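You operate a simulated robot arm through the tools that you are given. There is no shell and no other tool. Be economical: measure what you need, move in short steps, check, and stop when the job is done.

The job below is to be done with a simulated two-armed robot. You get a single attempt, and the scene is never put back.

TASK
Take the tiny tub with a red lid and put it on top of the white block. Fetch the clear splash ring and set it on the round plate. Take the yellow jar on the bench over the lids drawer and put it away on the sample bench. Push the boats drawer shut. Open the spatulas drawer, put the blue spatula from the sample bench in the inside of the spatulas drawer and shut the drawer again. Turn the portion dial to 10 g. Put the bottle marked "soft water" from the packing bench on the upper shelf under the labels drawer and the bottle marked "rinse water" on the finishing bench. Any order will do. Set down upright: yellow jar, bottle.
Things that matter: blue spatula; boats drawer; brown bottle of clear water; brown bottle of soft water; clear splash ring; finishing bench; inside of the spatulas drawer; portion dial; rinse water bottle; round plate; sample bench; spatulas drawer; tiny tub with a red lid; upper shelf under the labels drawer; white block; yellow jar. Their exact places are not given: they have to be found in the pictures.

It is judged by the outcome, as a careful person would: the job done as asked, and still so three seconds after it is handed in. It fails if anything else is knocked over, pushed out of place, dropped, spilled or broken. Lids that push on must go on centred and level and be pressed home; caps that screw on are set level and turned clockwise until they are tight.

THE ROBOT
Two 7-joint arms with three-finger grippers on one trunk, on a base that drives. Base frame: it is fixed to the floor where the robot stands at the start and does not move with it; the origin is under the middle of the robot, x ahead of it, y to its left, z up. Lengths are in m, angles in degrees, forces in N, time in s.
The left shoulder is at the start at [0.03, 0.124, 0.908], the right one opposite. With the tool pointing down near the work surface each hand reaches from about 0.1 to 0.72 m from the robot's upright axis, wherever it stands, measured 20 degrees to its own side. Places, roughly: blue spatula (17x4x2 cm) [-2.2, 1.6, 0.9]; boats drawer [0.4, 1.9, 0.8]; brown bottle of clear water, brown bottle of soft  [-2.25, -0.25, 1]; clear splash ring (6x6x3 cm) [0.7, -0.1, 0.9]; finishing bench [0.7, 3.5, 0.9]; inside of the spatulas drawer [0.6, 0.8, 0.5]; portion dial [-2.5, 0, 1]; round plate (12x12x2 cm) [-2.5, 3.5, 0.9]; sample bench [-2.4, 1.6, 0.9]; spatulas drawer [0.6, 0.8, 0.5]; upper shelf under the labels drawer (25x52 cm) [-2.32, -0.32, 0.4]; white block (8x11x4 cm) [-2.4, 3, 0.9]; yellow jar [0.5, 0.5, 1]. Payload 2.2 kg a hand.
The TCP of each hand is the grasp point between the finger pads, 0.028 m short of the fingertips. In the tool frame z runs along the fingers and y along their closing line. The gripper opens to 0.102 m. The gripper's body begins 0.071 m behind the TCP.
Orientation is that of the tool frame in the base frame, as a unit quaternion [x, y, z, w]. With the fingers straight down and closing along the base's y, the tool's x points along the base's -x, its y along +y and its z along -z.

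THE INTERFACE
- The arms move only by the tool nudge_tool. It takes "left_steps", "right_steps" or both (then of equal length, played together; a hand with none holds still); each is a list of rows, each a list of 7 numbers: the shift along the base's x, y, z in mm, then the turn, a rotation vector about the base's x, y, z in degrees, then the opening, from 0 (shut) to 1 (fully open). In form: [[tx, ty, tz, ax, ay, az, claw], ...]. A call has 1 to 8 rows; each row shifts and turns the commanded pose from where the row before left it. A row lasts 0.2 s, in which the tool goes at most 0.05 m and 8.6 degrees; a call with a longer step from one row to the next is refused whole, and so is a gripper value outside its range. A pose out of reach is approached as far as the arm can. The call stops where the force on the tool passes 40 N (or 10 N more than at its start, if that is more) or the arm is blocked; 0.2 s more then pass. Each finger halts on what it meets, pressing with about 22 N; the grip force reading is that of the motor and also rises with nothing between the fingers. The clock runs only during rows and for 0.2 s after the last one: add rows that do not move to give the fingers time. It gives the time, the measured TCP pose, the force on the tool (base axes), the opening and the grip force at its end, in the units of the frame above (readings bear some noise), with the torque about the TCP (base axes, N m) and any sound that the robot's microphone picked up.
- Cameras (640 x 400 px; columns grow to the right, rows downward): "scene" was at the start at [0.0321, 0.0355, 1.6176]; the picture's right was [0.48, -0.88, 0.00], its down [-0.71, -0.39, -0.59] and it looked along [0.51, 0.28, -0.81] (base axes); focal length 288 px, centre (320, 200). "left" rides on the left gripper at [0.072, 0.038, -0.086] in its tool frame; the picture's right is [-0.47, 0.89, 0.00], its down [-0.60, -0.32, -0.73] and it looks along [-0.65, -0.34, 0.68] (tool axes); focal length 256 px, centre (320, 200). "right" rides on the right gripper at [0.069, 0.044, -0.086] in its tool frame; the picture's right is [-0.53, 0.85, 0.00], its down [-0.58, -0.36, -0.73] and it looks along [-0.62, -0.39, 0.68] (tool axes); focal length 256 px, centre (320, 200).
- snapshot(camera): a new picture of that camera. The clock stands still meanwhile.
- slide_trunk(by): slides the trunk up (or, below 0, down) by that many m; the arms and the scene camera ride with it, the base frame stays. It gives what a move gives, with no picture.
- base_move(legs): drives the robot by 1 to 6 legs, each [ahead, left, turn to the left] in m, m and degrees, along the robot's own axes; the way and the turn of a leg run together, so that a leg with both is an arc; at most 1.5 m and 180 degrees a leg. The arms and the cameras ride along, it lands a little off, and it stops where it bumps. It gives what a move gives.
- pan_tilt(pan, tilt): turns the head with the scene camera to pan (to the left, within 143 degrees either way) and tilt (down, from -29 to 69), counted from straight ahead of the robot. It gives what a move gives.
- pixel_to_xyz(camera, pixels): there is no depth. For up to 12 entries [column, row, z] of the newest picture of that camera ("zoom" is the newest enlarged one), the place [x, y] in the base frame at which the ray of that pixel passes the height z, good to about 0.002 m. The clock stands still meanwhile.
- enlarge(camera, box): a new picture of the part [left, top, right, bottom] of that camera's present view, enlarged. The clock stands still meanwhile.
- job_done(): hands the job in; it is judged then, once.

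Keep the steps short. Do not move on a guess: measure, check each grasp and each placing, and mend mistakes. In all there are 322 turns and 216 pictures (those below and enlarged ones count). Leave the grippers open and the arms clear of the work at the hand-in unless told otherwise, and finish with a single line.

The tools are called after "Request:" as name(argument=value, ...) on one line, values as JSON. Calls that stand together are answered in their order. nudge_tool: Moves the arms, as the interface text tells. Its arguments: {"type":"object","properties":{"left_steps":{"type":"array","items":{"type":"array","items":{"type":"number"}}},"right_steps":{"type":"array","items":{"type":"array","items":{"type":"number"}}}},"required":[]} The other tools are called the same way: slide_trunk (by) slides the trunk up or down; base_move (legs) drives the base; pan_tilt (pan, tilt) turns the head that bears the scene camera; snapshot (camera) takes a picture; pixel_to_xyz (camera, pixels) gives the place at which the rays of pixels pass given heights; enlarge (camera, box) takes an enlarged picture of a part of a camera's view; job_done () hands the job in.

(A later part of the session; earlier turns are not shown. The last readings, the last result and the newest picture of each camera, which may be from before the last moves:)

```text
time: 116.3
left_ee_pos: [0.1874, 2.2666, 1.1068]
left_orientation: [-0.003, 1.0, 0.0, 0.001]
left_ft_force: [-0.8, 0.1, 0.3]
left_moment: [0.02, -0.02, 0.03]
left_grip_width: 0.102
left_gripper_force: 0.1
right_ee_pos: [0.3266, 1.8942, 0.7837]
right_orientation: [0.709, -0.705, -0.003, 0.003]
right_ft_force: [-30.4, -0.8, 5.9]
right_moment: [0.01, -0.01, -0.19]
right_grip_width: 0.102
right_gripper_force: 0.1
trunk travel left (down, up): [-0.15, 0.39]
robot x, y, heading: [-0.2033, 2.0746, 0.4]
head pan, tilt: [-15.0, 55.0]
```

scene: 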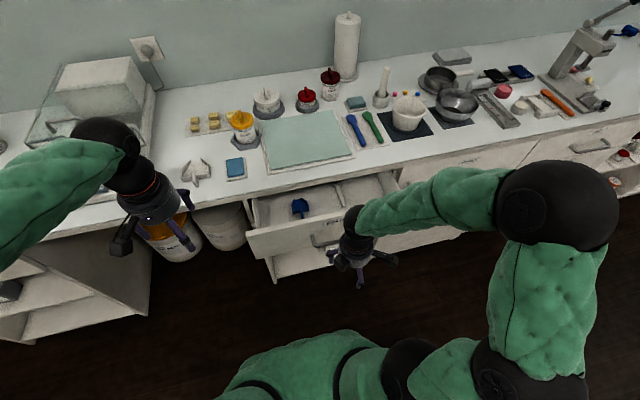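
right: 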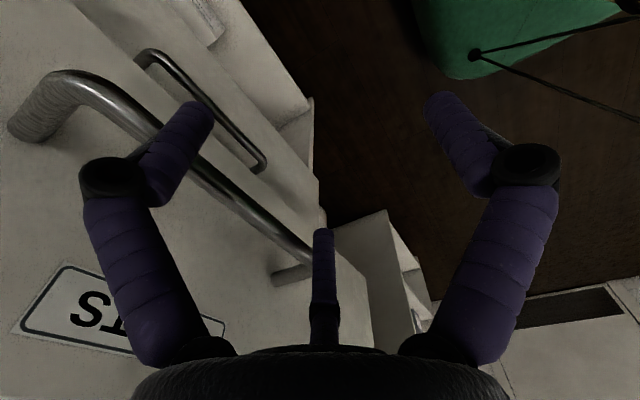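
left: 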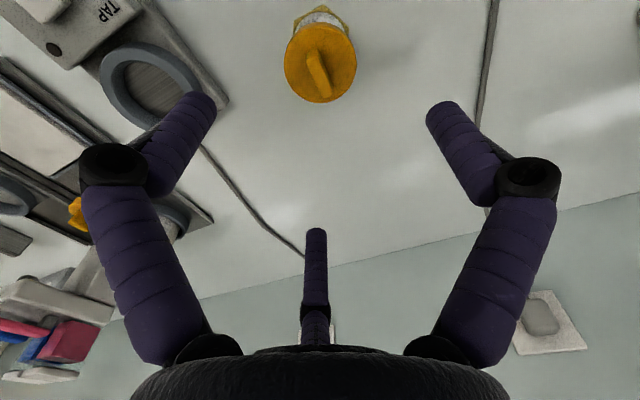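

A hard stop at 30 N; the drawer face is flush with the one below. I back off and raise the hand, then check.

Request:
nudge_tool(right_steps=[[-30, 0, 0, 0, 0, 0, 1], [-45, 0, 0, 0, 0, 0, 1], [-45, 0, 0, 0, 0, 0, 1], [-40, 0, 20, 0, 0, 0, 1], [0, 0, 45, 0, 0, 0, 1], [0, 0, 45, 0, 0, 0, 1], [0, 0, 45, 0, 0, 0, 1], [0, 0, 45, 0, 0, 0, 1]])

Request:
nudge_tool(right_steps=[[0, 0, 45, 0, 0, 0, 1], [0, 0, 45, 0, 0, 0, 1], [0, 0, 45, 0, 0, 0, 1]])

Request:
snapshot(camera="scene")

Request:
enlarge(camera="scene", box=[240, 50, 400, 150])

```text
time: 118.1
left_ee_pos: [0.1893, 2.2673, 1.1072]
left_orientation: [-0.002, 1.0, 0.0, 0.001]
left_ft_force: [-0.1, -0.5, 0.2]
left_moment: [-0.03, -0.02, -0.02]
left_grip_width: 0.1019
left_gripper_force: 0.1
right_ee_pos: [0.1719, 1.8944, 0.9838]
right_orientation: [0.709, -0.705, 0.0, 0.0]
right_ft_force: [-0.6, -0.3, -0.8]
right_moment: [0.01, -0.03, 0.01]
right_grip_width: 0.1022
right_gripper_force: 0.0
trunk travel left (down, up): [-0.15, 0.39]
robot x, y, heading: [-0.2055, 2.0729, 0.1]
head pan, tilt: [-15.0, 55.0]
```

```text
time: 118.9
left_ee_pos: [0.1895, 2.2664, 1.106]
left_orientation: [-0.002, 1.0, 0.001, 0.0]
left_ft_force: [-0.3, 0.1, 0.1]
left_moment: [0.03, -0.01, 0.01]
left_grip_width: 0.1022
left_gripper_force: 0.0
right_ee_pos: [0.1737, 1.8942, 1.1196]
right_orientation: [0.71, -0.705, 0.001, 0.0]
right_ft_force: [-0.3, 0.3, 0.3]
right_moment: [0.0, 0.01, 0.02]
right_grip_width: 0.102
right_gripper_force: 0.1
trunk travel left (down, up): [-0.15, 0.39]
robot x, y, heading: [-0.2041, 2.0751, 0.2]
head pan, tilt: [-15.0, 55.0]
```

```text
152 pictures are left
```

scene: 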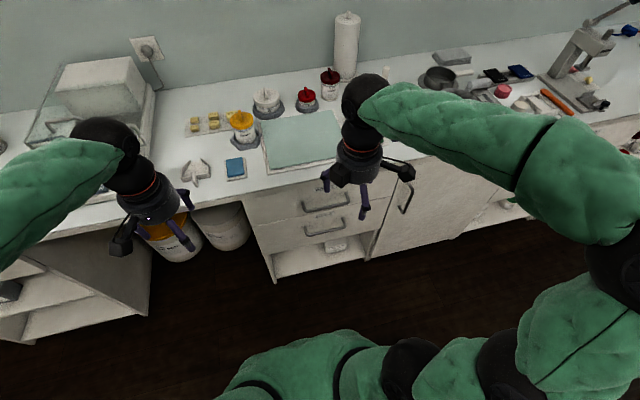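

```text
4.00 times, centred on (320, 100) of scene
```

zoom: 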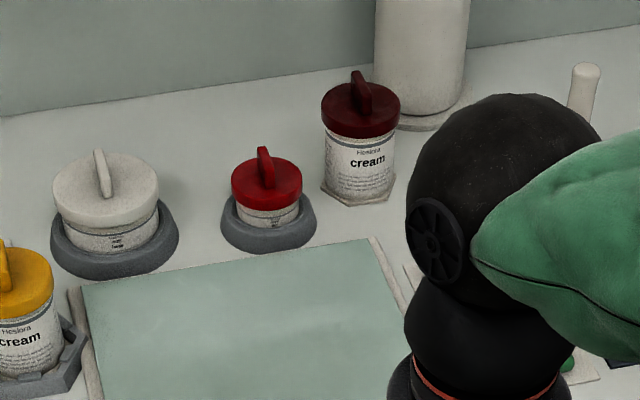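

The boats drawer is shut. I measure the red-lidded tub.

Request:
pixel_to_xyz(camera="zoom", pixels=[[230, 180, 0.95], [303, 182, 0.95], [266, 182, 0.95], [266, 182, 0.96], [268, 222, 0.91], [221, 222, 0.91], [315, 222, 0.91], [53, 190, 0.96], [158, 190, 0.96], [106, 190, 0.96]])

```text
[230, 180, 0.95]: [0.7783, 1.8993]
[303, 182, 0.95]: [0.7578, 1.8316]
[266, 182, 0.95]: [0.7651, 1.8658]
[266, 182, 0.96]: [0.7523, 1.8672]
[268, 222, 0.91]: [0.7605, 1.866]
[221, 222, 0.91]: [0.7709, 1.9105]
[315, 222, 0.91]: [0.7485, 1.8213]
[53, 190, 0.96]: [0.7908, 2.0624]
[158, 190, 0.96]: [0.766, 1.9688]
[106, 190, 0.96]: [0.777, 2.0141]
```

This lid is about 0.068 wide. To be sure about "tiny", I drive over to look closely at the small red-lidded jar in the cubby.

Request:
base_move(legs=[[-0.35, 0, 0], [0, -1.45, 0]])

Request:
pan_tilt(pan=-20, tilt=40)

Request:
snapshot(camera="scene")

```text
time: 128.0
left_ee_pos: [-0.1678, 0.8118, 1.1062]
left_orientation: [0.013, 1.0, 0.0, 0.0]
left_ft_force: [0.3, 0.0, 1.1]
left_moment: [0.01, 0.01, 0.01]
left_grip_width: 0.1022
left_gripper_force: 0.0
right_ee_pos: [-0.1949, 0.4394, 1.119]
right_orientation: [-0.698, 0.716, 0.0, -0.001]
right_ft_force: [-0.7, 0.2, 0.3]
right_moment: [0.03, 0.0, 0.0]
right_grip_width: 0.1021
right_gripper_force: 0.0
trunk travel left (down, up): [-0.15, 0.39]
robot x, y, heading: [-0.5651, 0.6304, -1.4]
head pan, tilt: [-15.0, 55.0]
```

```text
time: 128.7
left_ee_pos: [-0.1677, 0.8109, 1.1064]
left_orientation: [0.012, 1.0, 0.0, 0.0]
left_ft_force: [-0.7, -0.9, -0.9]
left_moment: [0.0, 0.0, 0.0]
left_grip_width: 0.1021
left_gripper_force: 0.1
right_ee_pos: [-0.196, 0.4401, 1.119]
right_orientation: [-0.698, 0.716, 0.0, -0.001]
right_ft_force: [-0.1, -1.2, 0.6]
right_moment: [-0.02, 0.01, -0.05]
right_grip_width: 0.1019
right_gripper_force: 0.1
trunk travel left (down, up): [-0.15, 0.39]
robot x, y, heading: [-0.5679, 0.6322, -1.5]
head pan, tilt: [-20.0, 40.0]
```

```text
150 pictures are left
```

scene: 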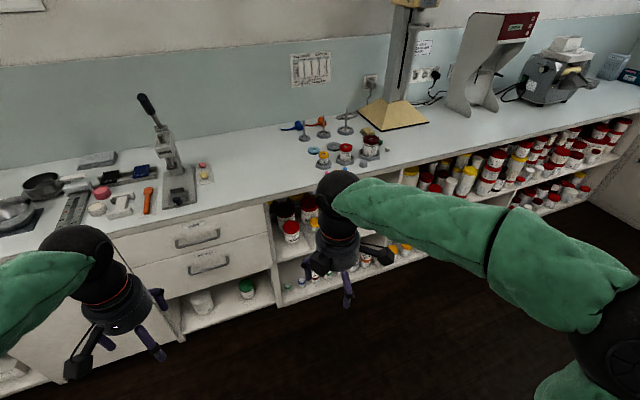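

Request:
enlarge(camera="scene", box=[170, 180, 350, 300])

```text
3.33 times, centred on (260, 240) of scene
```

zoom: 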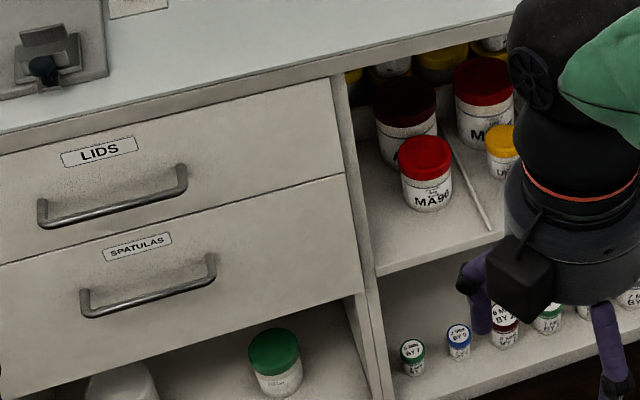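

The cubby jars carry stock codes ("MA90"). On the lower shelf are tiny dated pots with coloured lids; I lift the right hand aside and look closely at them.

Request:
nudge_tool(right_steps=[[0, -45, 20, 0, 0, 0, 1], [0, -45, 20, 0, 0, 0, 1], [0, -45, 20, 0, 0, 0, 1], [0, -45, 20, 0, 0, 0, 1]])

Request:
enlarge(camera="scene", box=[250, 180, 430, 300])

```text
time: 129.7
left_ee_pos: [-0.1676, 0.8123, 1.1058]
left_orientation: [0.013, 1.0, 0.0, 0.0]
left_ft_force: [0.5, 0.3, -0.1]
left_moment: [-0.02, 0.0, 0.01]
left_grip_width: 0.1017
left_gripper_force: 0.0
right_ee_pos: [-0.1961, 0.2576, 1.199]
right_orientation: [-0.699, 0.715, 0.001, -0.001]
right_ft_force: [-0.2, -0.6, -0.4]
right_moment: [0.02, 0.03, 0.01]
right_grip_width: 0.102
right_gripper_force: 0.1
trunk travel left (down, up): [-0.15, 0.39]
robot x, y, heading: [-0.567, 0.6299, -1.5]
head pan, tilt: [-20.0, 40.0]
```

```text
3.33 times, centred on (340, 240) of scene
```

zoom: 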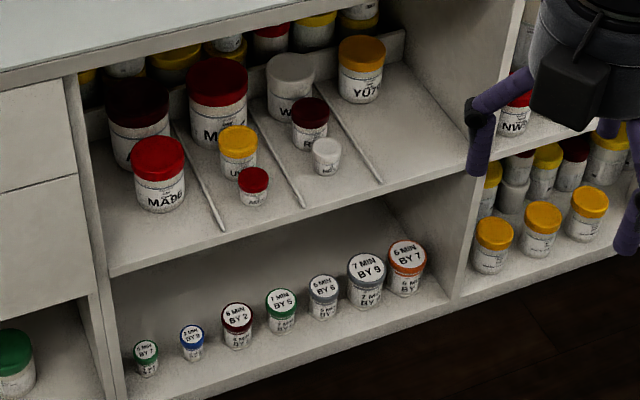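

Request:
enlarge(camera="scene", box=[275, 205, 365, 260])

```text
7.11 times, centred on (320, 232) of scene
```

zoom: 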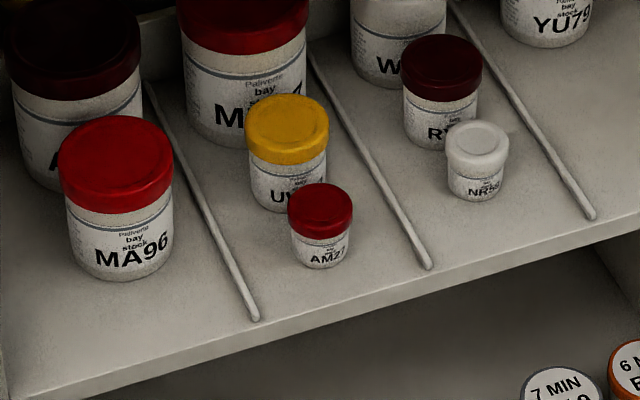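

This front pot ("AMZ…", lid about 4 cm) is truly tiny, next to a tiny white-lidded one and larger red-lidded ones; the weighing-bench one is as large as the ordinary jars. I check the other bays for further tiny red lids.

Request:
pan_tilt(pan=-50, tilt=35)

Request:
enlarge(camera="scene", box=[160, 100, 440, 290])

Request:
pixel_to_xyz(camera="scene", pixels=[[320, 200, 0.7]])

```text
time: 130.7
left_ee_pos: [-0.1685, 0.8114, 1.1056]
left_orientation: [0.013, 1.0, 0.0, 0.001]
left_ft_force: [-0.4, 0.8, -0.2]
left_moment: [0.02, 0.01, 0.0]
left_grip_width: 0.1022
left_gripper_force: 0.1
right_ee_pos: [-0.1956, 0.2601, 1.1991]
right_orientation: [-0.699, 0.715, 0.001, 0.0]
right_ft_force: [-0.8, -0.5, 0.9]
right_moment: [0.03, 0.0, -0.02]
right_grip_width: 0.102
right_gripper_force: 0.0
trunk travel left (down, up): [-0.15, 0.39]
robot x, y, heading: [-0.5687, 0.6297, -1.6]
head pan, tilt: [-50.0, 35.0]
```

```text
2.11 times, centred on (300, 195) of scene
```

zoom: 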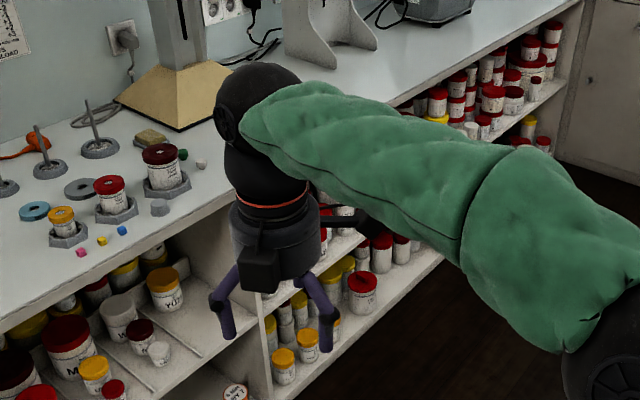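

```text
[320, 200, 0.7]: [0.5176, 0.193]
```

The other bays only have larger stock. The tiny pot in the first bay is my tub. It must be taken from the front, so I turn the left hand horizontal (one jaw up, fingers ahead) while clear of everything.

Request:
nudge_tool(left_steps=[[0, 0, 0, 4.9, -4.9, -4.9, 1], [0, 0, 0, 4.9, -4.9, -4.9, 1], [0, 0, 0, 4.9, -4.9, -4.9, 1], [0, 0, 0, 4.9, -4.9, -4.9, 1], [0, 0, 0, 4.9, -4.9, -4.9, 1], [0, 0, 0, 4.9, -4.9, -4.9, 1], [0, 0, 0, 4.9, -4.9, -4.9, 1]])

Request:
nudge_tool(left_steps=[[0, 0, 0, 4.9, -4.9, -4.9, 1], [0, 0, 0, 4.9, -4.9, -4.9, 1], [0, 0, 0, 4.9, -4.9, -4.9, 1], [0, 0, 0, 4.9, -4.9, -4.9, 1], [0, 0, 0, 4.9, -4.9, -4.9, 1], [0, 0, 0, 4.9, -4.9, -4.9, 1], [0, 0, 0, 4.9, -4.9, -4.9, 1], [0, 0, 0, 0, 0, 0, 1]])

Request:
base_move(legs=[[0.2, -0.55, 1.5]])

Request:
pan_tilt(pan=10, tilt=45)

Request:
snapshot(camera="scene")

```text
time: 132.3
left_ee_pos: [-0.1675, 0.8122, 1.1073]
left_orientation: [0.298, 0.864, 0.29, 0.283]
left_ft_force: [-1.2, 0.3, 0.6]
left_moment: [-0.01, -0.04, 0.02]
left_grip_width: 0.1021
left_gripper_force: 0.0
right_ee_pos: [-0.1965, 0.259, 1.1994]
right_orientation: [-0.698, 0.716, 0.0, -0.001]
right_ft_force: [0.2, -0.5, 0.3]
right_moment: [-0.02, 0.0, 0.02]
right_grip_width: 0.1021
right_gripper_force: 0.0
trunk travel left (down, up): [-0.15, 0.39]
robot x, y, heading: [-0.5651, 0.6343, -1.5]
head pan, tilt: [-50.0, 35.0]
```

```text
time: 134.1
left_ee_pos: [-0.1698, 0.8115, 1.1055]
left_orientation: [0.5, 0.514, 0.5, 0.486]
left_ft_force: [-0.5, 1.0, 0.3]
left_moment: [0.0, 0.0, -0.03]
left_grip_width: 0.1021
left_gripper_force: 0.0
right_ee_pos: [-0.1957, 0.2592, 1.1987]
right_orientation: [-0.699, 0.716, 0.0, 0.0]
right_ft_force: [-0.5, -0.6, -0.8]
right_moment: [-0.01, 0.04, -0.04]
right_grip_width: 0.1021
right_gripper_force: 0.0
trunk travel left (down, up): [-0.15, 0.39]
robot x, y, heading: [-0.566, 0.6349, -1.4]
head pan, tilt: [-50.0, 35.0]
```

```text
time: 137.4
left_ee_pos: [0.0202, 0.2713, 1.1062]
left_orientation: [0.491, 0.522, 0.507, 0.479]
left_ft_force: [0.7, 0.0, -0.3]
left_moment: [-0.02, -0.01, 0.0]
left_grip_width: 0.1018
left_gripper_force: 0.0
right_ee_pos: [0.0125, -0.2831, 1.1984]
right_orientation: [0.71, -0.704, -0.001, 0.001]
right_ft_force: [0.1, 0.6, -0.4]
right_moment: [0.05, 0.0, 0.02]
right_grip_width: 0.1023
right_gripper_force: 0.0
trunk travel left (down, up): [-0.15, 0.39]
robot x, y, heading: [-0.3717, 0.074, 0.4]
head pan, tilt: [-50.0, 35.0]
```

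```text
time: 138.7
left_ee_pos: [0.0192, 0.2709, 1.1076]
left_orientation: [0.491, 0.522, 0.508, 0.478]
left_ft_force: [0.8, -0.2, 0.2]
left_moment: [0.03, 0.04, 0.0]
left_grip_width: 0.1021
left_gripper_force: 0.1
right_ee_pos: [0.0122, -0.2827, 1.2002]
right_orientation: [0.71, -0.704, 0.001, 0.0]
right_ft_force: [-0.3, 0.8, -0.3]
right_moment: [0.01, 0.02, -0.02]
right_grip_width: 0.1022
right_gripper_force: 0.0
trunk travel left (down, up): [-0.15, 0.39]
robot x, y, heading: [-0.3719, 0.0775, 0.5]
head pan, tilt: [10.0, 45.0]
```

```text
145 pictures are left
```

scene: 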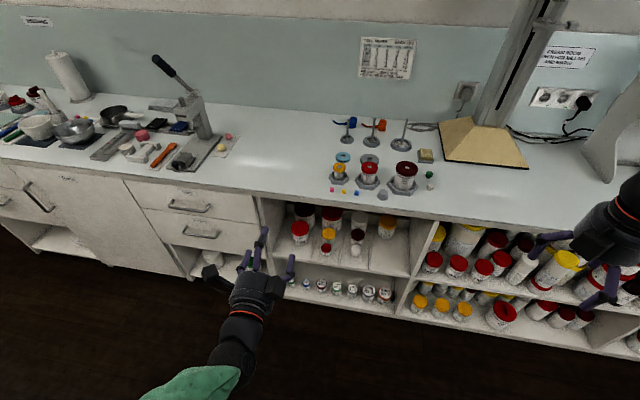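

The tiny tub is at (326,248). I enlarge and also use the left wrist camera to triangulate.

Request:
enlarge(camera="scene", box=[270, 190, 430, 290])

Request:
snapshot(camera="left")

Request:
pixel_to_xyz(camera="zoom", pixels=[[320, 200, 0.65]])

```text
4.00 times, centred on (350, 240) of scene
```

zoom: 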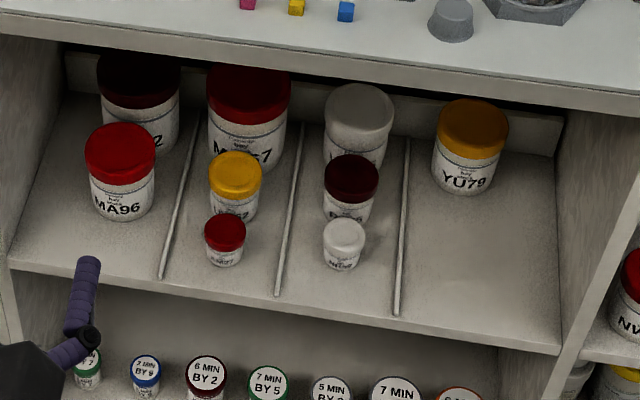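

```text
143 pictures are left
```

left: 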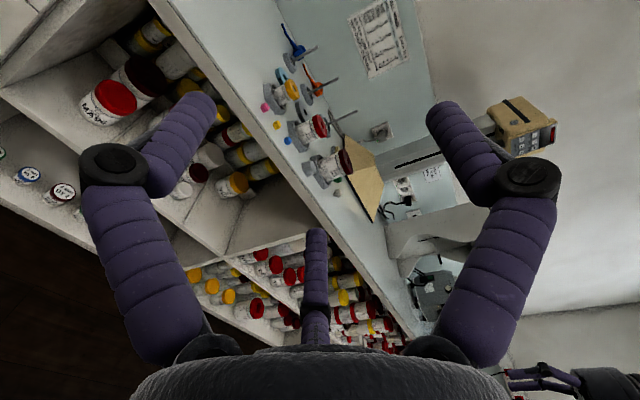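

```text
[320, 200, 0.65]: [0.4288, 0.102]
```

Request:
pixel_to_xyz(camera="zoom", pixels=[[280, 297, 0.66], [280, 297, 0.62], [280, 297, 0.58], [225, 262, 0.66], [225, 262, 0.62], [225, 262, 0.58], [225, 225, 0.7], [225, 225, 0.66], [225, 225, 0.62], [343, 265, 0.62], [320, 90, 0.88]])

Request:
nudge_tool(left_steps=[[0, 0, -45, 0, 0, 0, 1], [0, 0, -45, 0, 0, 0, 1], [0, 0, -45, 0, 0, 0, 1], [0, 0, -45, 0, 0, 0, 1], [0, 0, -45, 0, 0, 0, 1], [0, 0, -45, 0, 0, 0, 0.6], [0, 0, -45, 0, 0, 0, 0.6], [0, 0, 0, 0, 0, 0, 0.6]])

Request:
snapshot(camera="left")

```text
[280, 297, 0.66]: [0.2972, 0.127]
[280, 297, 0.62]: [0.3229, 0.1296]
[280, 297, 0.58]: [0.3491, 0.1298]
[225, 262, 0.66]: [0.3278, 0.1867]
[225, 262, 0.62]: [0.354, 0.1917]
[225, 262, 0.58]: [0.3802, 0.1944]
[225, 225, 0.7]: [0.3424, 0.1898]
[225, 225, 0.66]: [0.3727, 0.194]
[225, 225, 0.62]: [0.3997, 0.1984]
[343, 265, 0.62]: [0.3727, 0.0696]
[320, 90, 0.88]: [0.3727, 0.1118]
```

```text
time: 139.6
left_ee_pos: [0.035, 0.2623, 1.1019]
left_orientation: [0.406, 0.498, 0.564, 0.519]
left_ft_force: [-0.2, 0.5, 0.0]
left_moment: [-0.01, 0.01, 0.0]
left_grip_width: 0.102
left_gripper_force: 0.1
left hand out of reach, approached as far as the arm can: row 1, 2, 3, 4
right_ee_pos: [0.013, -0.2823, 1.1986]
right_orientation: [0.71, -0.704, 0.0, 0.001]
right_ft_force: [0.8, -0.6, 0.3]
right_moment: [0.03, 0.0, 0.01]
right_grip_width: 0.1021
right_gripper_force: 0.0
trunk travel left (down, up): [-0.15, 0.39]
robot x, y, heading: [-0.3676, 0.0774, 0.5]
head pan, tilt: [10.0, 45.0]
stopped in row 4 (left hand): the arm was blocked; the commanded pose is now the measured one
```

```text
142 pictures are left
```

left: 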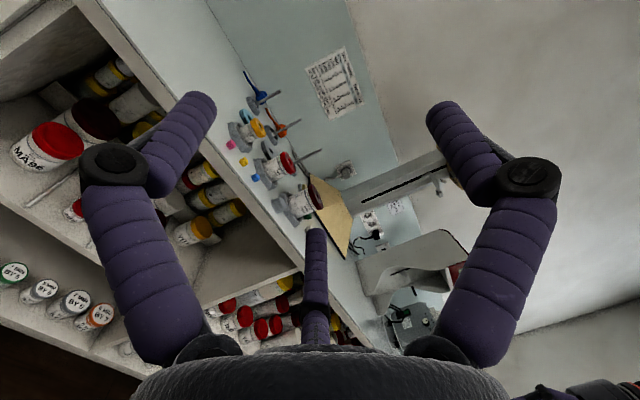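

The horizontal hand cannot fold down so close to the trunk, and the shelf bay is tall (shelf ≈0.51, bench ≈0.86). A 45° downward tilt is better. I re-orient the left hand to that.

Request:
nudge_tool(left_steps=[[10, 0, 0, 0, 7.87, -1.23, 0.6], [10, 0, 0, 0, 7.87, -1.23, 0.6], [10, 0, 0, 0, 7.87, -1.23, 0.6], [10, 0, 0, 0, 7.87, -1.23, 0.6], [10, 0, 0, 0, 7.87, -1.23, 0.6], [10, 0, 0, 0, 7.87, -1.23, 0.6], [10, 0, 0, 0, 7.87, -1.23, 0.6], [0, 0, 0, 0, 0, 0, 0.6]])

Request:
nudge_tool(left_steps=[[10, 0, -45, 0, 0, 0, 0.6], [10, 0, -45, 0, 0, 0, 0.6], [10, 0, -45, 0, 0, 0, 0.6], [10, 0, -45, 0, 0, 0, 0.6], [10, -10, -45, 0, 0, 0, 0.6], [10, -10, -45, 0, 0, 0, 0.6], [0, -10, -45, 0, 0, 0, 0.6], [0, 0, 0, 0, 0, 0, 0.6]])

Request:
snapshot(camera="left")

Request:
snapshot(camera="scene")

```text
time: 141.4
left_ee_pos: [0.1049, 0.2624, 1.1006]
left_orientation: [0.657, 0.65, 0.273, 0.269]
left_ft_force: [-0.2, 0.4, -0.1]
left_moment: [0.01, 0.01, 0.01]
left_grip_width: 0.0615
left_gripper_force: 0.2
right_ee_pos: [0.0117, -0.2816, 1.1996]
right_orientation: [0.71, -0.704, -0.001, 0.001]
right_ft_force: [0.5, 0.3, 0.7]
right_moment: [0.01, -0.04, 0.0]
right_grip_width: 0.102
right_gripper_force: 0.0
trunk travel left (down, up): [-0.15, 0.39]
robot x, y, heading: [-0.3714, 0.0784, 0.4]
head pan, tilt: [10.0, 45.0]
```

```text
time: 143.2
left_ee_pos: [0.1639, 0.2316, 0.7856]
left_orientation: [0.656, 0.651, 0.272, 0.269]
left_ft_force: [0.6, -1.4, 0.3]
left_moment: [-0.03, -0.05, -0.03]
left_grip_width: 0.0613
left_gripper_force: 0.0
right_ee_pos: [0.0122, -0.2818, 1.1984]
right_orientation: [0.71, -0.704, 0.0, 0.001]
right_ft_force: [-0.4, 0.2, 0.3]
right_moment: [-0.03, 0.02, 0.01]
right_grip_width: 0.1019
right_gripper_force: 0.0
trunk travel left (down, up): [-0.15, 0.39]
robot x, y, heading: [-0.3681, 0.0805, 0.6]
head pan, tilt: [10.0, 45.0]
```

```text
141 pictures are left
```

left: 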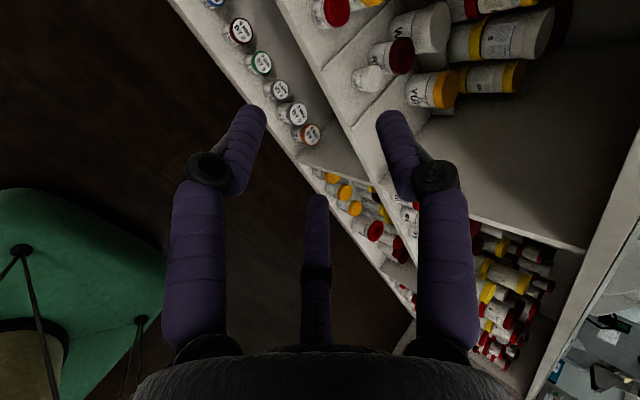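

```text
140 pictures are left
```

scene: 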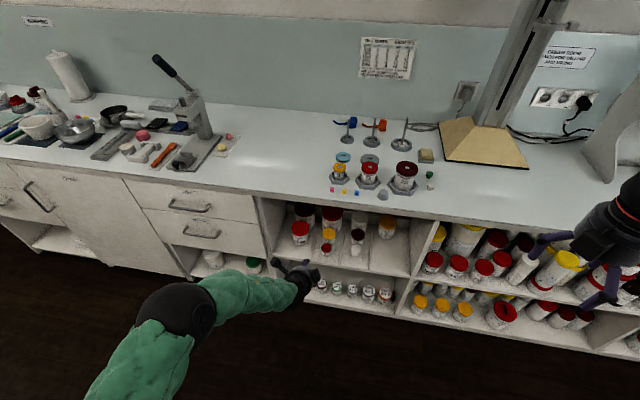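

The wrist view works; the red tiny tub is at the top edge near (330,10). I shift the hand +80 mm in y to see it better.

Request:
nudge_tool(left_steps=[[0, 40, 0, 0, 0, 0, 0.6], [0, 40, 0, 0, 0, 0, 0.6], [0, 0, 0, 0, 0, 0, 0.6]])

Request:
snapshot(camera="left")

Request:
enlarge(camera="scene", box=[270, 190, 430, 290])

```text
time: 144.0
left_ee_pos: [0.1662, 0.3119, 0.7865]
left_orientation: [0.656, 0.652, 0.272, 0.263]
left_ft_force: [0.1, -0.7, -0.1]
left_moment: [0.0, 0.01, 0.05]
left_grip_width: 0.0611
left_gripper_force: 0.0
right_ee_pos: [0.0131, -0.2821, 1.199]
right_orientation: [0.71, -0.704, -0.001, 0.001]
right_ft_force: [0.6, 0.7, -0.4]
right_moment: [-0.03, -0.01, 0.02]
right_grip_width: 0.102
right_gripper_force: 0.0
trunk travel left (down, up): [-0.15, 0.39]
robot x, y, heading: [-0.3702, 0.0792, 0.4]
head pan, tilt: [10.0, 45.0]
```

```text
139 pictures are left
```

left: 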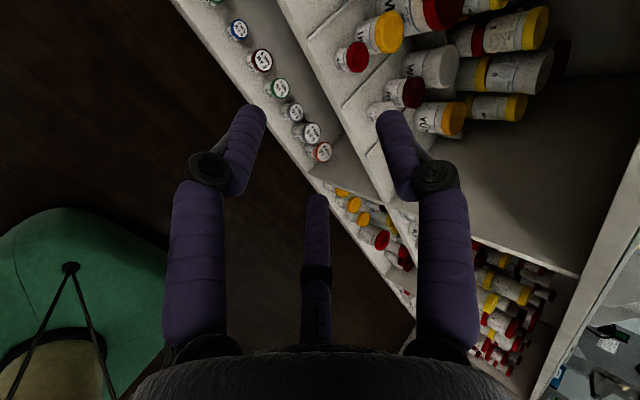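

```text
4.00 times, centred on (350, 240) of scene
```

zoom: 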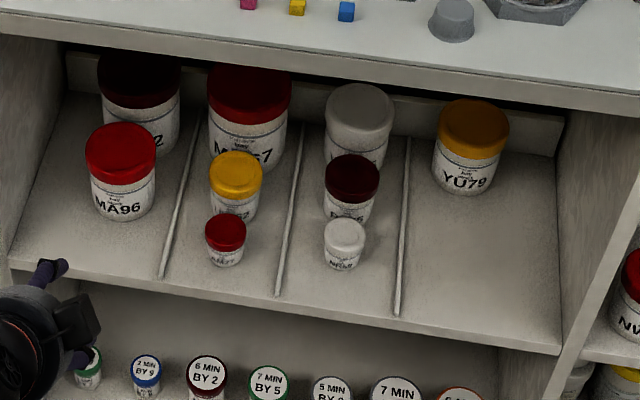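

Request:
enlarge(camera="left", box=[290, 10, 410, 110])

Request:
pixel_to_xyz(camera="zoom", pixels=[[320, 200, 0.55]])

```text
4.00 times, centred on (350, 60) of left
```

zoom: 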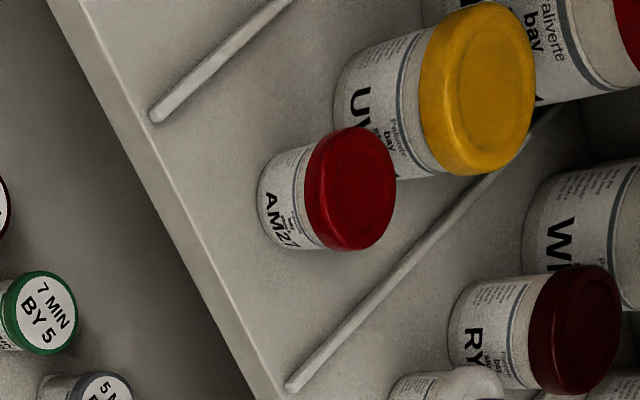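

```text
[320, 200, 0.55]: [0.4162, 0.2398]
```

Request:
pixel_to_xyz(camera="left", pixels=[[360.5, 58, 0.6], [360.5, 58, 0.58], [360.5, 58, 0.56], [360.5, 58, 0.54], [334.5, 61.5, 0.54], [334.5, 61.5, 0.52], [334.5, 61.5, 0.5]])

Request:
pixel_to_xyz(camera="scene", pixels=[[326.5, 246.5, 0.6], [326.5, 246.5, 0.58], [326.5, 246.5, 0.56], [326.5, 246.5, 0.54], [326.5, 254, 0.52], [326.5, 254, 0.5], [326.5, 254, 0.54]])

```text
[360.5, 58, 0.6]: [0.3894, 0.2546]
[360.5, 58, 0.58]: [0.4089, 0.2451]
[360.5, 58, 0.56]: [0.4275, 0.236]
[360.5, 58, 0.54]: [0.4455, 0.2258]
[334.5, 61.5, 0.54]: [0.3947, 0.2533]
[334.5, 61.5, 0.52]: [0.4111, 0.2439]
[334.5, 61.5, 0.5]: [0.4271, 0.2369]
```

```text
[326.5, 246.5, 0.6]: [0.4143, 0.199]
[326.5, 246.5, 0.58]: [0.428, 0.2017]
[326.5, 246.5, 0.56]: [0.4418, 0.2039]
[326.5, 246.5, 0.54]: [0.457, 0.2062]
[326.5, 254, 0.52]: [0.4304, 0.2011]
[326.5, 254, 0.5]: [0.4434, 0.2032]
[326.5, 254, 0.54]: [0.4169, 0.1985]
```

Triangulated: the tub's lid top is at about z 0.508, axis ≈[0.473,0.209], shelf ≈0.46, shelf edge x≈0.427. The yellow-lidded pot stands close behind, so I flatten the hand to ~25° below horizontal so that the upper jaw goes over the lid. I drive ahead 0.1 m and set the pose in front of the tub.

Request:
pixel_to_xyz(camera="scene", pixels=[[329, 243, 0.46], [329, 230, 0.54], [316, 230, 0.54], [341, 230, 0.54], [381, 206, 0.86]])

Request:
base_move(legs=[[0.1, 0, 0]])

Request:
nudge_tool(left_steps=[[0, -40, -30, 0, -6.67, 0, 0.6], [0, -40, -40, 0, -6.67, 0, 0.6], [0, -23, -40, 0, -6.67, 0, 0.6], [0, 0, -45, 0, 0, 0, 0.6], [0, 0, -45, 0, 0, 0, 0.6], [0, 0, 0, 0, 0, 0, 0.6]])

Request:
snapshot(camera="left")

Request:
snapshot(camera="scene")

```text
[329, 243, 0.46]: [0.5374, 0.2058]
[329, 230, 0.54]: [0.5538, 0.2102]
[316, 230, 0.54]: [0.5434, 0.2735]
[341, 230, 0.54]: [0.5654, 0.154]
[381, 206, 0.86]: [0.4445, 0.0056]
```

```text
time: 145.2
left_ee_pos: [0.2681, 0.3128, 0.7852]
left_orientation: [0.656, 0.652, 0.272, 0.264]
left_ft_force: [-0.1, 0.1, -0.2]
left_moment: [0.0, 0.01, -0.01]
left_grip_width: 0.0613
left_gripper_force: 0.1
right_ee_pos: [0.1149, -0.2811, 1.1989]
right_orientation: [0.71, -0.704, -0.001, 0.001]
right_ft_force: [0.1, 0.6, 0.2]
right_moment: [0.0, 0.04, -0.03]
right_grip_width: 0.102
right_gripper_force: 0.0
trunk travel left (down, up): [-0.15, 0.39]
robot x, y, heading: [-0.2663, 0.0785, 0.4]
head pan, tilt: [10.0, 45.0]
```

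```text
refused: row 2 steps farther than a row can; nothing moved
```

```text
136 pictures are left
```

left: 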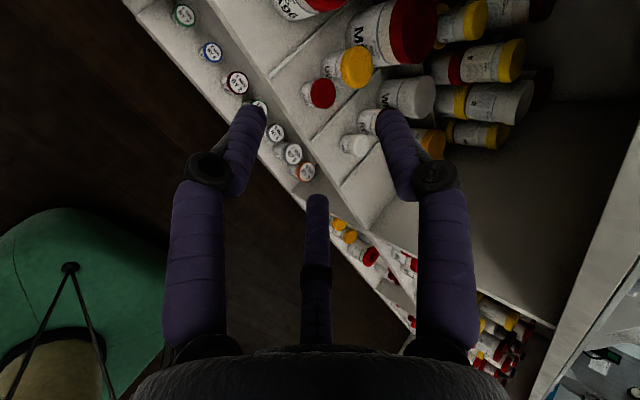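

```text
135 pictures are left
```

scene: 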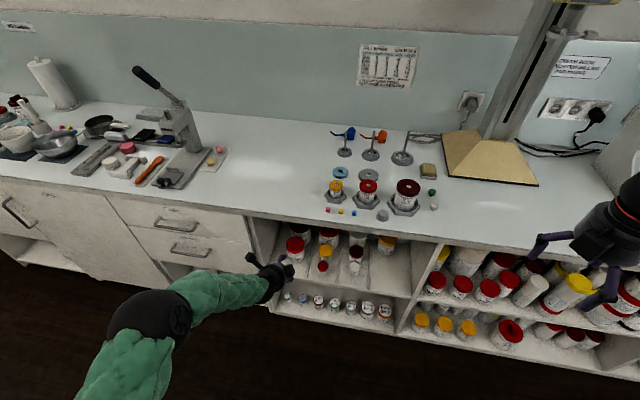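

New views give another check. I enlarge both.

Request:
enlarge(camera="left", box=[280, 50, 400, 125])

Request:
enlarge(camera="scene", box=[280, 230, 376, 290])

```text
5.33 times, centred on (340, 88) of left
```

zoom: 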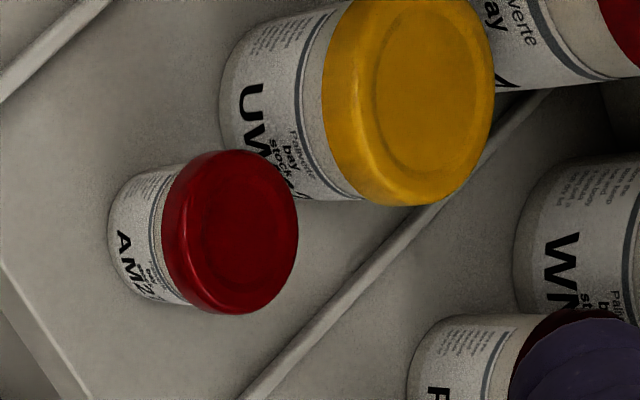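

```text
6.67 times, centred on (328, 260) of scene
```

zoom: 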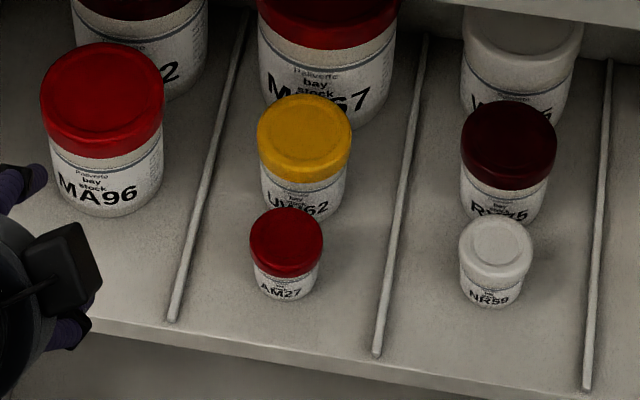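

Request:
pixel_to_xyz(camera="left", pixels=[[325, 93.5, 0.54], [325, 93.5, 0.52], [325, 93.5, 0.5]])

Request:
pixel_to_xyz(camera="zoom", pixels=[[287, 237, 0.54], [287, 237, 0.52], [287, 237, 0.5], [250, 242, 0.51], [323, 242, 0.51], [286, 290, 0.47], [286, 290, 0.45], [290, 350, 0.46]])

```text
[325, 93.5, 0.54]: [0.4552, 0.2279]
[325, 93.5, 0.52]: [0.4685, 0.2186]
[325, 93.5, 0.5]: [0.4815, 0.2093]
```

```text
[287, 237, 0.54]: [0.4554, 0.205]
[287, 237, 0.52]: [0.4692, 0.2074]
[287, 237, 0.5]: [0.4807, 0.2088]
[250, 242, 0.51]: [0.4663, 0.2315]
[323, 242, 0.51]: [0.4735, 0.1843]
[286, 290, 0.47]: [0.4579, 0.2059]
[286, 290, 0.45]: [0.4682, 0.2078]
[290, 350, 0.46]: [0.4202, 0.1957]
```

Consistent: lid top z 0.500 at [0.481,0.209], lid 47 mm wide, base z≈0.45. I move to a stand-off 0.1 m before it with the 25° pitch.

Request:
nudge_tool(left_steps=[[0, -35, -30, 0, -6.67, 0, 0.62], [10, -35, -30, 0, -6.67, 0, 0.62], [10, -34, -30, 0, -6.67, 0, 0.62], [20, 0, -45, 0, 0, 0, 0.62], [20, 0, -45, 0, 0, 0, 0.62], [20, 0, -45, 0, 0, 0, 0.62], [15, 0, -27, 0, 0, 0, 0.62], [0, 0, 0, 0, 0, 0, 0.62]])

Request:
snapshot(camera="left")

Request:
enlarge(camera="scene", box=[250, 220, 378, 300])

```text
time: 147.0
left_ee_pos: [0.2999, 0.1484, 0.7138]
left_orientation: [0.597, 0.6, 0.384, 0.37]
left_ft_force: [1.2, 0.0, 0.7]
left_moment: [0.02, 0.0, -0.01]
left_grip_width: 0.0636
left_gripper_force: 0.0
left hand out of reach, approached as far as the arm can: row 1, 2, 3, 4, 5, 6, 7
right_ee_pos: [0.1133, -0.2808, 1.1996]
right_orientation: [0.711, -0.704, -0.001, 0.0]
right_ft_force: [-0.1, -0.8, 0.1]
right_moment: [0.0, 0.0, 0.01]
right_grip_width: 0.1019
right_gripper_force: 0.0
trunk travel left (down, up): [-0.15, 0.39]
robot x, y, heading: [-0.2652, 0.0824, 0.5]
head pan, tilt: [10.0, 45.0]
```

```text
132 pictures are left
```

left: 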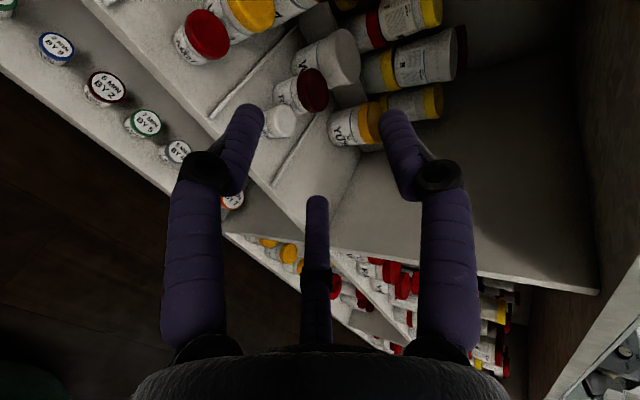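

```text
5.00 times, centred on (314, 260) of scene
```

zoom: 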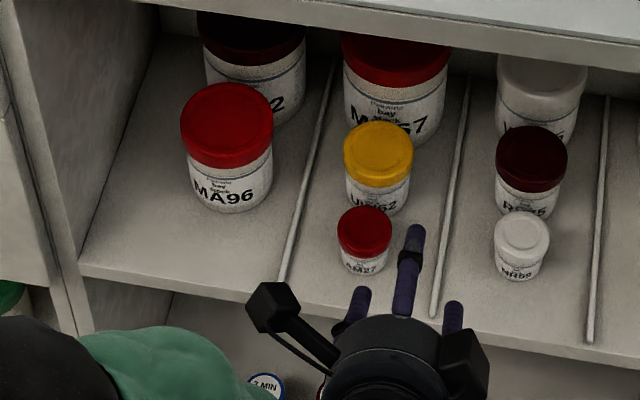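

The arm can't get low enough with the trunk at this height. I lower the trunk by 0.15 m.

Request:
slide_trunk(by=-0.15)

```text
time: 148.7
left_ee_pos: [0.299, 0.1483, 0.564]
left_orientation: [0.598, 0.599, 0.384, 0.37]
left_ft_force: [0.5, -0.7, 1.1]
left_moment: [0.01, 0.0, 0.01]
left_grip_width: 0.0631
left_gripper_force: 0.0
right_ee_pos: [0.1145, -0.2818, 1.0489]
right_orientation: [0.71, -0.704, 0.0, 0.001]
right_ft_force: [0.1, 0.1, 0.2]
right_moment: [0.01, 0.01, -0.01]
right_grip_width: 0.1021
right_gripper_force: 0.1
trunk travel left (down, up): [0.0, 0.54]
robot x, y, heading: [-0.2675, 0.0798, 0.2]
head pan, tilt: [10.0, 45.0]
```

Request:
nudge_tool(left_steps=[[0, 0, 0, 0, 0, 0, 0.62], [0, 0, 0, 0, 0, 0, 0.62]])

```text
time: 149.3
left_ee_pos: [0.2999, 0.1481, 0.5633]
left_orientation: [0.597, 0.599, 0.384, 0.37]
left_ft_force: [-0.7, -0.2, 0.5]
left_moment: [0.01, -0.02, 0.01]
left_grip_width: 0.0632
left_gripper_force: 0.0
right_ee_pos: [0.1139, -0.2813, 1.0484]
right_orientation: [0.71, -0.704, -0.001, 0.001]
right_ft_force: [0.7, -0.1, 0.1]
right_moment: [0.0, -0.01, 0.02]
right_grip_width: 0.1019
right_gripper_force: 0.1
trunk travel left (down, up): [0.0, 0.54]
robot x, y, heading: [-0.2684, 0.0819, 0.7]
head pan, tilt: [10.0, 45.0]
```

Orientation is right (25° pitch). Now to the stand-off pose.

Request:
nudge_tool(left_steps=[[0, 30, -10, 0, 0, 0, 0.62], [20, 31, -10, 0, 0, 0, 0.62], [43, 0, -10, 0, 0, 0, 0.62], [0, 0, 0, 0, 0, 0, 0.62]])

Request:
snapshot(camera="left")

Request:
pan_tilt(pan=20, tilt=40)

Request:
snapshot(camera="scene")

```text
time: 150.3
left_ee_pos: [0.3021, 0.1591, 0.5627]
left_orientation: [0.596, 0.604, 0.385, 0.363]
left_ft_force: [0.8, -0.2, 0.7]
left_moment: [0.05, 0.0, -0.01]
left_grip_width: 0.0631
left_gripper_force: 0.1
left hand out of reach, approached as far as the arm can: row 1, 2, 3
right_ee_pos: [0.1143, -0.2816, 1.0492]
right_orientation: [0.711, -0.704, -0.001, 0.002]
right_ft_force: [-0.5, 0.1, -0.2]
right_moment: [-0.01, 0.01, -0.01]
right_grip_width: 0.102
right_gripper_force: 0.1
trunk travel left (down, up): [0.0, 0.54]
robot x, y, heading: [-0.2675, 0.08, 0.7]
head pan, tilt: [10.0, 45.0]
```

```text
130 pictures are left
```

left: 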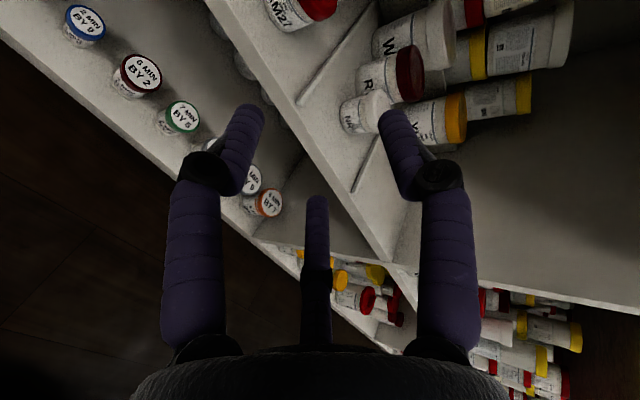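

```text
time: 151.1
left_ee_pos: [0.3022, 0.1584, 0.5634]
left_orientation: [0.596, 0.603, 0.386, 0.363]
left_ft_force: [0.5, -0.6, 0.2]
left_moment: [0.01, -0.03, -0.06]
left_grip_width: 0.0631
left_gripper_force: 0.1
right_ee_pos: [0.1144, -0.2814, 1.0491]
right_orientation: [0.71, -0.704, -0.002, 0.002]
right_ft_force: [0.0, -0.2, -0.2]
right_moment: [0.01, 0.01, 0.0]
right_grip_width: 0.1022
right_gripper_force: 0.0
trunk travel left (down, up): [0.0, 0.54]
robot x, y, heading: [-0.2673, 0.0783, 0.5]
head pan, tilt: [20.0, 40.0]
```

```text
129 pictures are left
```

scene: 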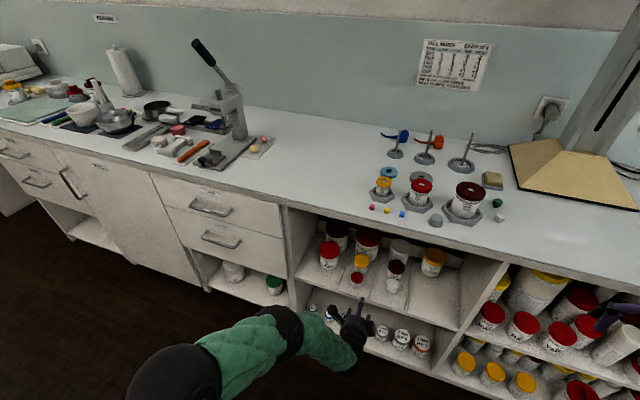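

The wrist roll is at its limit. By the three-jaw symmetry I can get the same jaw arrangement with a 120° roll the other way. I back the base off 0.15 m and roll the hand about its own axis.

Request:
base_move(legs=[[-0.15, 0, 0]])

Request:
nudge_tool(left_steps=[[10, 5, 20, -7.7, -0.2, 3.59, 0.62], [10, 5, 20, -7.7, -0.2, 3.59, 0.62], [10, 5, 20, -7.7, -0.2, 3.59, 0.62], [10, 5, 20, -7.7, -0.2, 3.59, 0.62], [10, 5, 20, -7.7, -0.2, 3.59, 0.62], [10, 5, 0, -7.7, -0.2, 3.59, 0.62], [10, 5, 0, -7.7, -0.2, 3.59, 0.62]])

Request:
nudge_tool(left_steps=[[0, 0, 0, -7.7, -0.2, 3.59, 0.62], [0, 0, 0, -7.7, -0.2, 3.59, 0.62], [0, 0, 0, -7.7, -0.2, 3.59, 0.62], [0, 0, 0, -7.7, -0.2, 3.59, 0.62], [0, 0, 0, -7.7, -0.2, 3.59, 0.62], [0, 0, 0, -7.7, -0.2, 3.59, 0.62], [0, 0, 0, -7.7, -0.2, 3.59, 0.62], [0, 0, 0, 0, 0, 0, 0.62]])

Request:
snapshot(camera="left")

```text
time: 152.4
left_ee_pos: [0.1506, 0.1573, 0.5624]
left_orientation: [0.596, 0.602, 0.387, 0.363]
left_ft_force: [-0.2, -0.1, 0.7]
left_moment: [-0.03, 0.03, -0.01]
left_grip_width: 0.0634
left_gripper_force: 0.0
right_ee_pos: [-0.0386, -0.2844, 1.0492]
right_orientation: [0.709, -0.705, -0.001, 0.001]
right_ft_force: [-0.1, 1.5, -0.7]
right_moment: [0.0, -0.03, -0.01]
right_grip_width: 0.1019
right_gripper_force: 0.1
trunk travel left (down, up): [0.0, 0.54]
robot x, y, heading: [-0.4207, 0.08, 0.2]
head pan, tilt: [20.0, 40.0]
```

```text
time: 154.0
left_ee_pos: [0.2218, 0.1916, 0.6631]
left_orientation: [0.224, 0.818, 0.146, 0.51]
left_ft_force: [0.7, 0.5, 0.1]
left_moment: [-0.03, -0.02, -0.01]
left_grip_width: 0.0634
left_gripper_force: 0.1
right_ee_pos: [-0.0385, -0.2833, 1.0483]
right_orientation: [0.709, -0.705, 0.0, 0.0]
right_ft_force: [0.4, 0.3, -0.4]
right_moment: [-0.04, 0.0, 0.02]
right_grip_width: 0.1022
right_gripper_force: 0.1
trunk travel left (down, up): [0.0, 0.54]
robot x, y, heading: [-0.42, 0.0755, 0.4]
head pan, tilt: [20.0, 40.0]
```

```text
time: 155.8
left_ee_pos: [0.2137, 0.1889, 0.6836]
left_orientation: [-0.209, 0.821, -0.118, 0.518]
left_ft_force: [-0.3, -0.6, 0.6]
left_moment: [0.02, -0.04, -0.02]
left_grip_width: 0.063
left_gripper_force: 0.0
left hand out of reach, approached as far as the arm can: row 7
right_ee_pos: [-0.0386, -0.283, 1.0487]
right_orientation: [0.709, -0.705, -0.002, 0.001]
right_ft_force: [0.1, -0.9, -0.8]
right_moment: [0.04, -0.02, 0.02]
right_grip_width: 0.1017
right_gripper_force: 0.1
trunk travel left (down, up): [0.0, 0.54]
robot x, y, heading: [-0.4208, 0.0768, 0.4]
head pan, tilt: [20.0, 40.0]
```

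```text
128 pictures are left
```

left: 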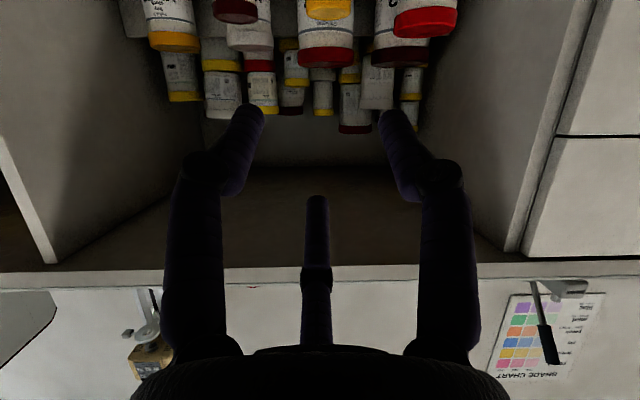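

The roll worked (view is now upside down, symmetric). I go to the stand-off in front of the tub.

Request:
nudge_tool(left_steps=[[0, 5, -40, 0, 0, 0, 0.62], [15, 5, -40, 0, 0, 0, 0.62], [30, 5, -36, 0, 0, 0, 0.62], [40, 5, -25, 0, 0, 0, 0.62], [40, 0, -10, 0, 0, 0, 0.62], [24, 0, 0, 0, 0, 0, 0.62], [0, 0, 0, 0, 0, 0, 0.62]])

Request:
snapshot(camera="left")

```text
time: 157.4
left_ee_pos: [0.3408, 0.1868, 0.63]
left_orientation: [-0.207, 0.817, -0.13, 0.522]
left_ft_force: [0.8, -0.4, 0.3]
left_moment: [0.02, 0.03, 0.02]
left_grip_width: 0.0631
left_gripper_force: 0.1
left hand out of reach, approached as far as the arm can: row 1, 2, 3
right_ee_pos: [-0.0386, -0.2834, 1.0488]
right_orientation: [0.71, -0.704, 0.0, 0.001]
right_ft_force: [0.4, -1.0, -0.2]
right_moment: [-0.02, 0.0, -0.02]
right_grip_width: 0.102
right_gripper_force: 0.2
trunk travel left (down, up): [0.0, 0.54]
robot x, y, heading: [-0.4215, 0.0776, 0.4]
head pan, tilt: [20.0, 40.0]
```

```text
127 pictures are left
```

left: 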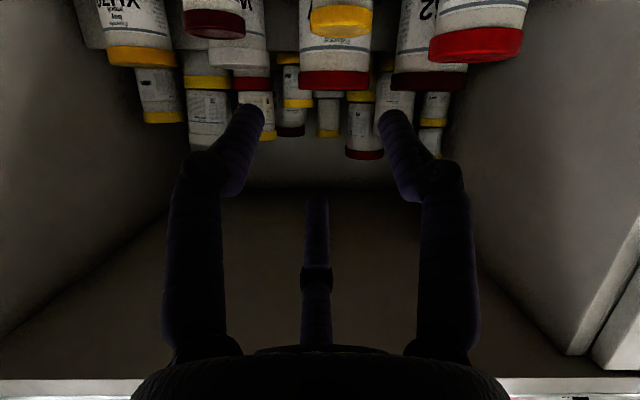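

Request:
nudge_tool(left_steps=[[0, 11, -30, 0, 0, 0, 0.62], [0, 11, -30, 0, 0, 0, 0.62], [10, 0, -37, 0, 0, 0, 0.62], [0, 0, 0, 0, 0, 0, 0.62]])

Request:
snapshot(camera="left")

```text
time: 158.4
left_ee_pos: [0.3589, 0.2032, 0.5404]
left_orientation: [-0.205, 0.821, -0.117, 0.52]
left_ft_force: [0.4, 1.0, -0.8]
left_moment: [0.01, 0.05, 0.03]
left_grip_width: 0.0632
left_gripper_force: 0.1
left hand out of reach, approached as far as the arm can: row 2, 3
right_ee_pos: [-0.0381, -0.2835, 1.0486]
right_orientation: [0.71, -0.705, 0.0, 0.0]
right_ft_force: [-0.7, 0.4, -0.3]
right_moment: [0.01, 0.02, 0.0]
right_grip_width: 0.102
right_gripper_force: 0.1
trunk travel left (down, up): [0.0, 0.54]
robot x, y, heading: [-0.4201, 0.0768, 0.3]
head pan, tilt: [20.0, 40.0]
```

```text
126 pictures are left
```

left: 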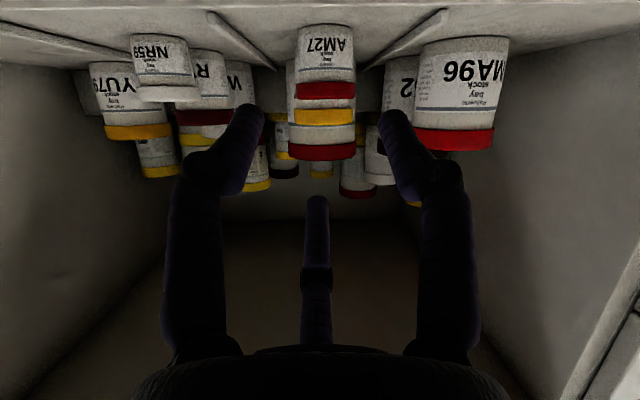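

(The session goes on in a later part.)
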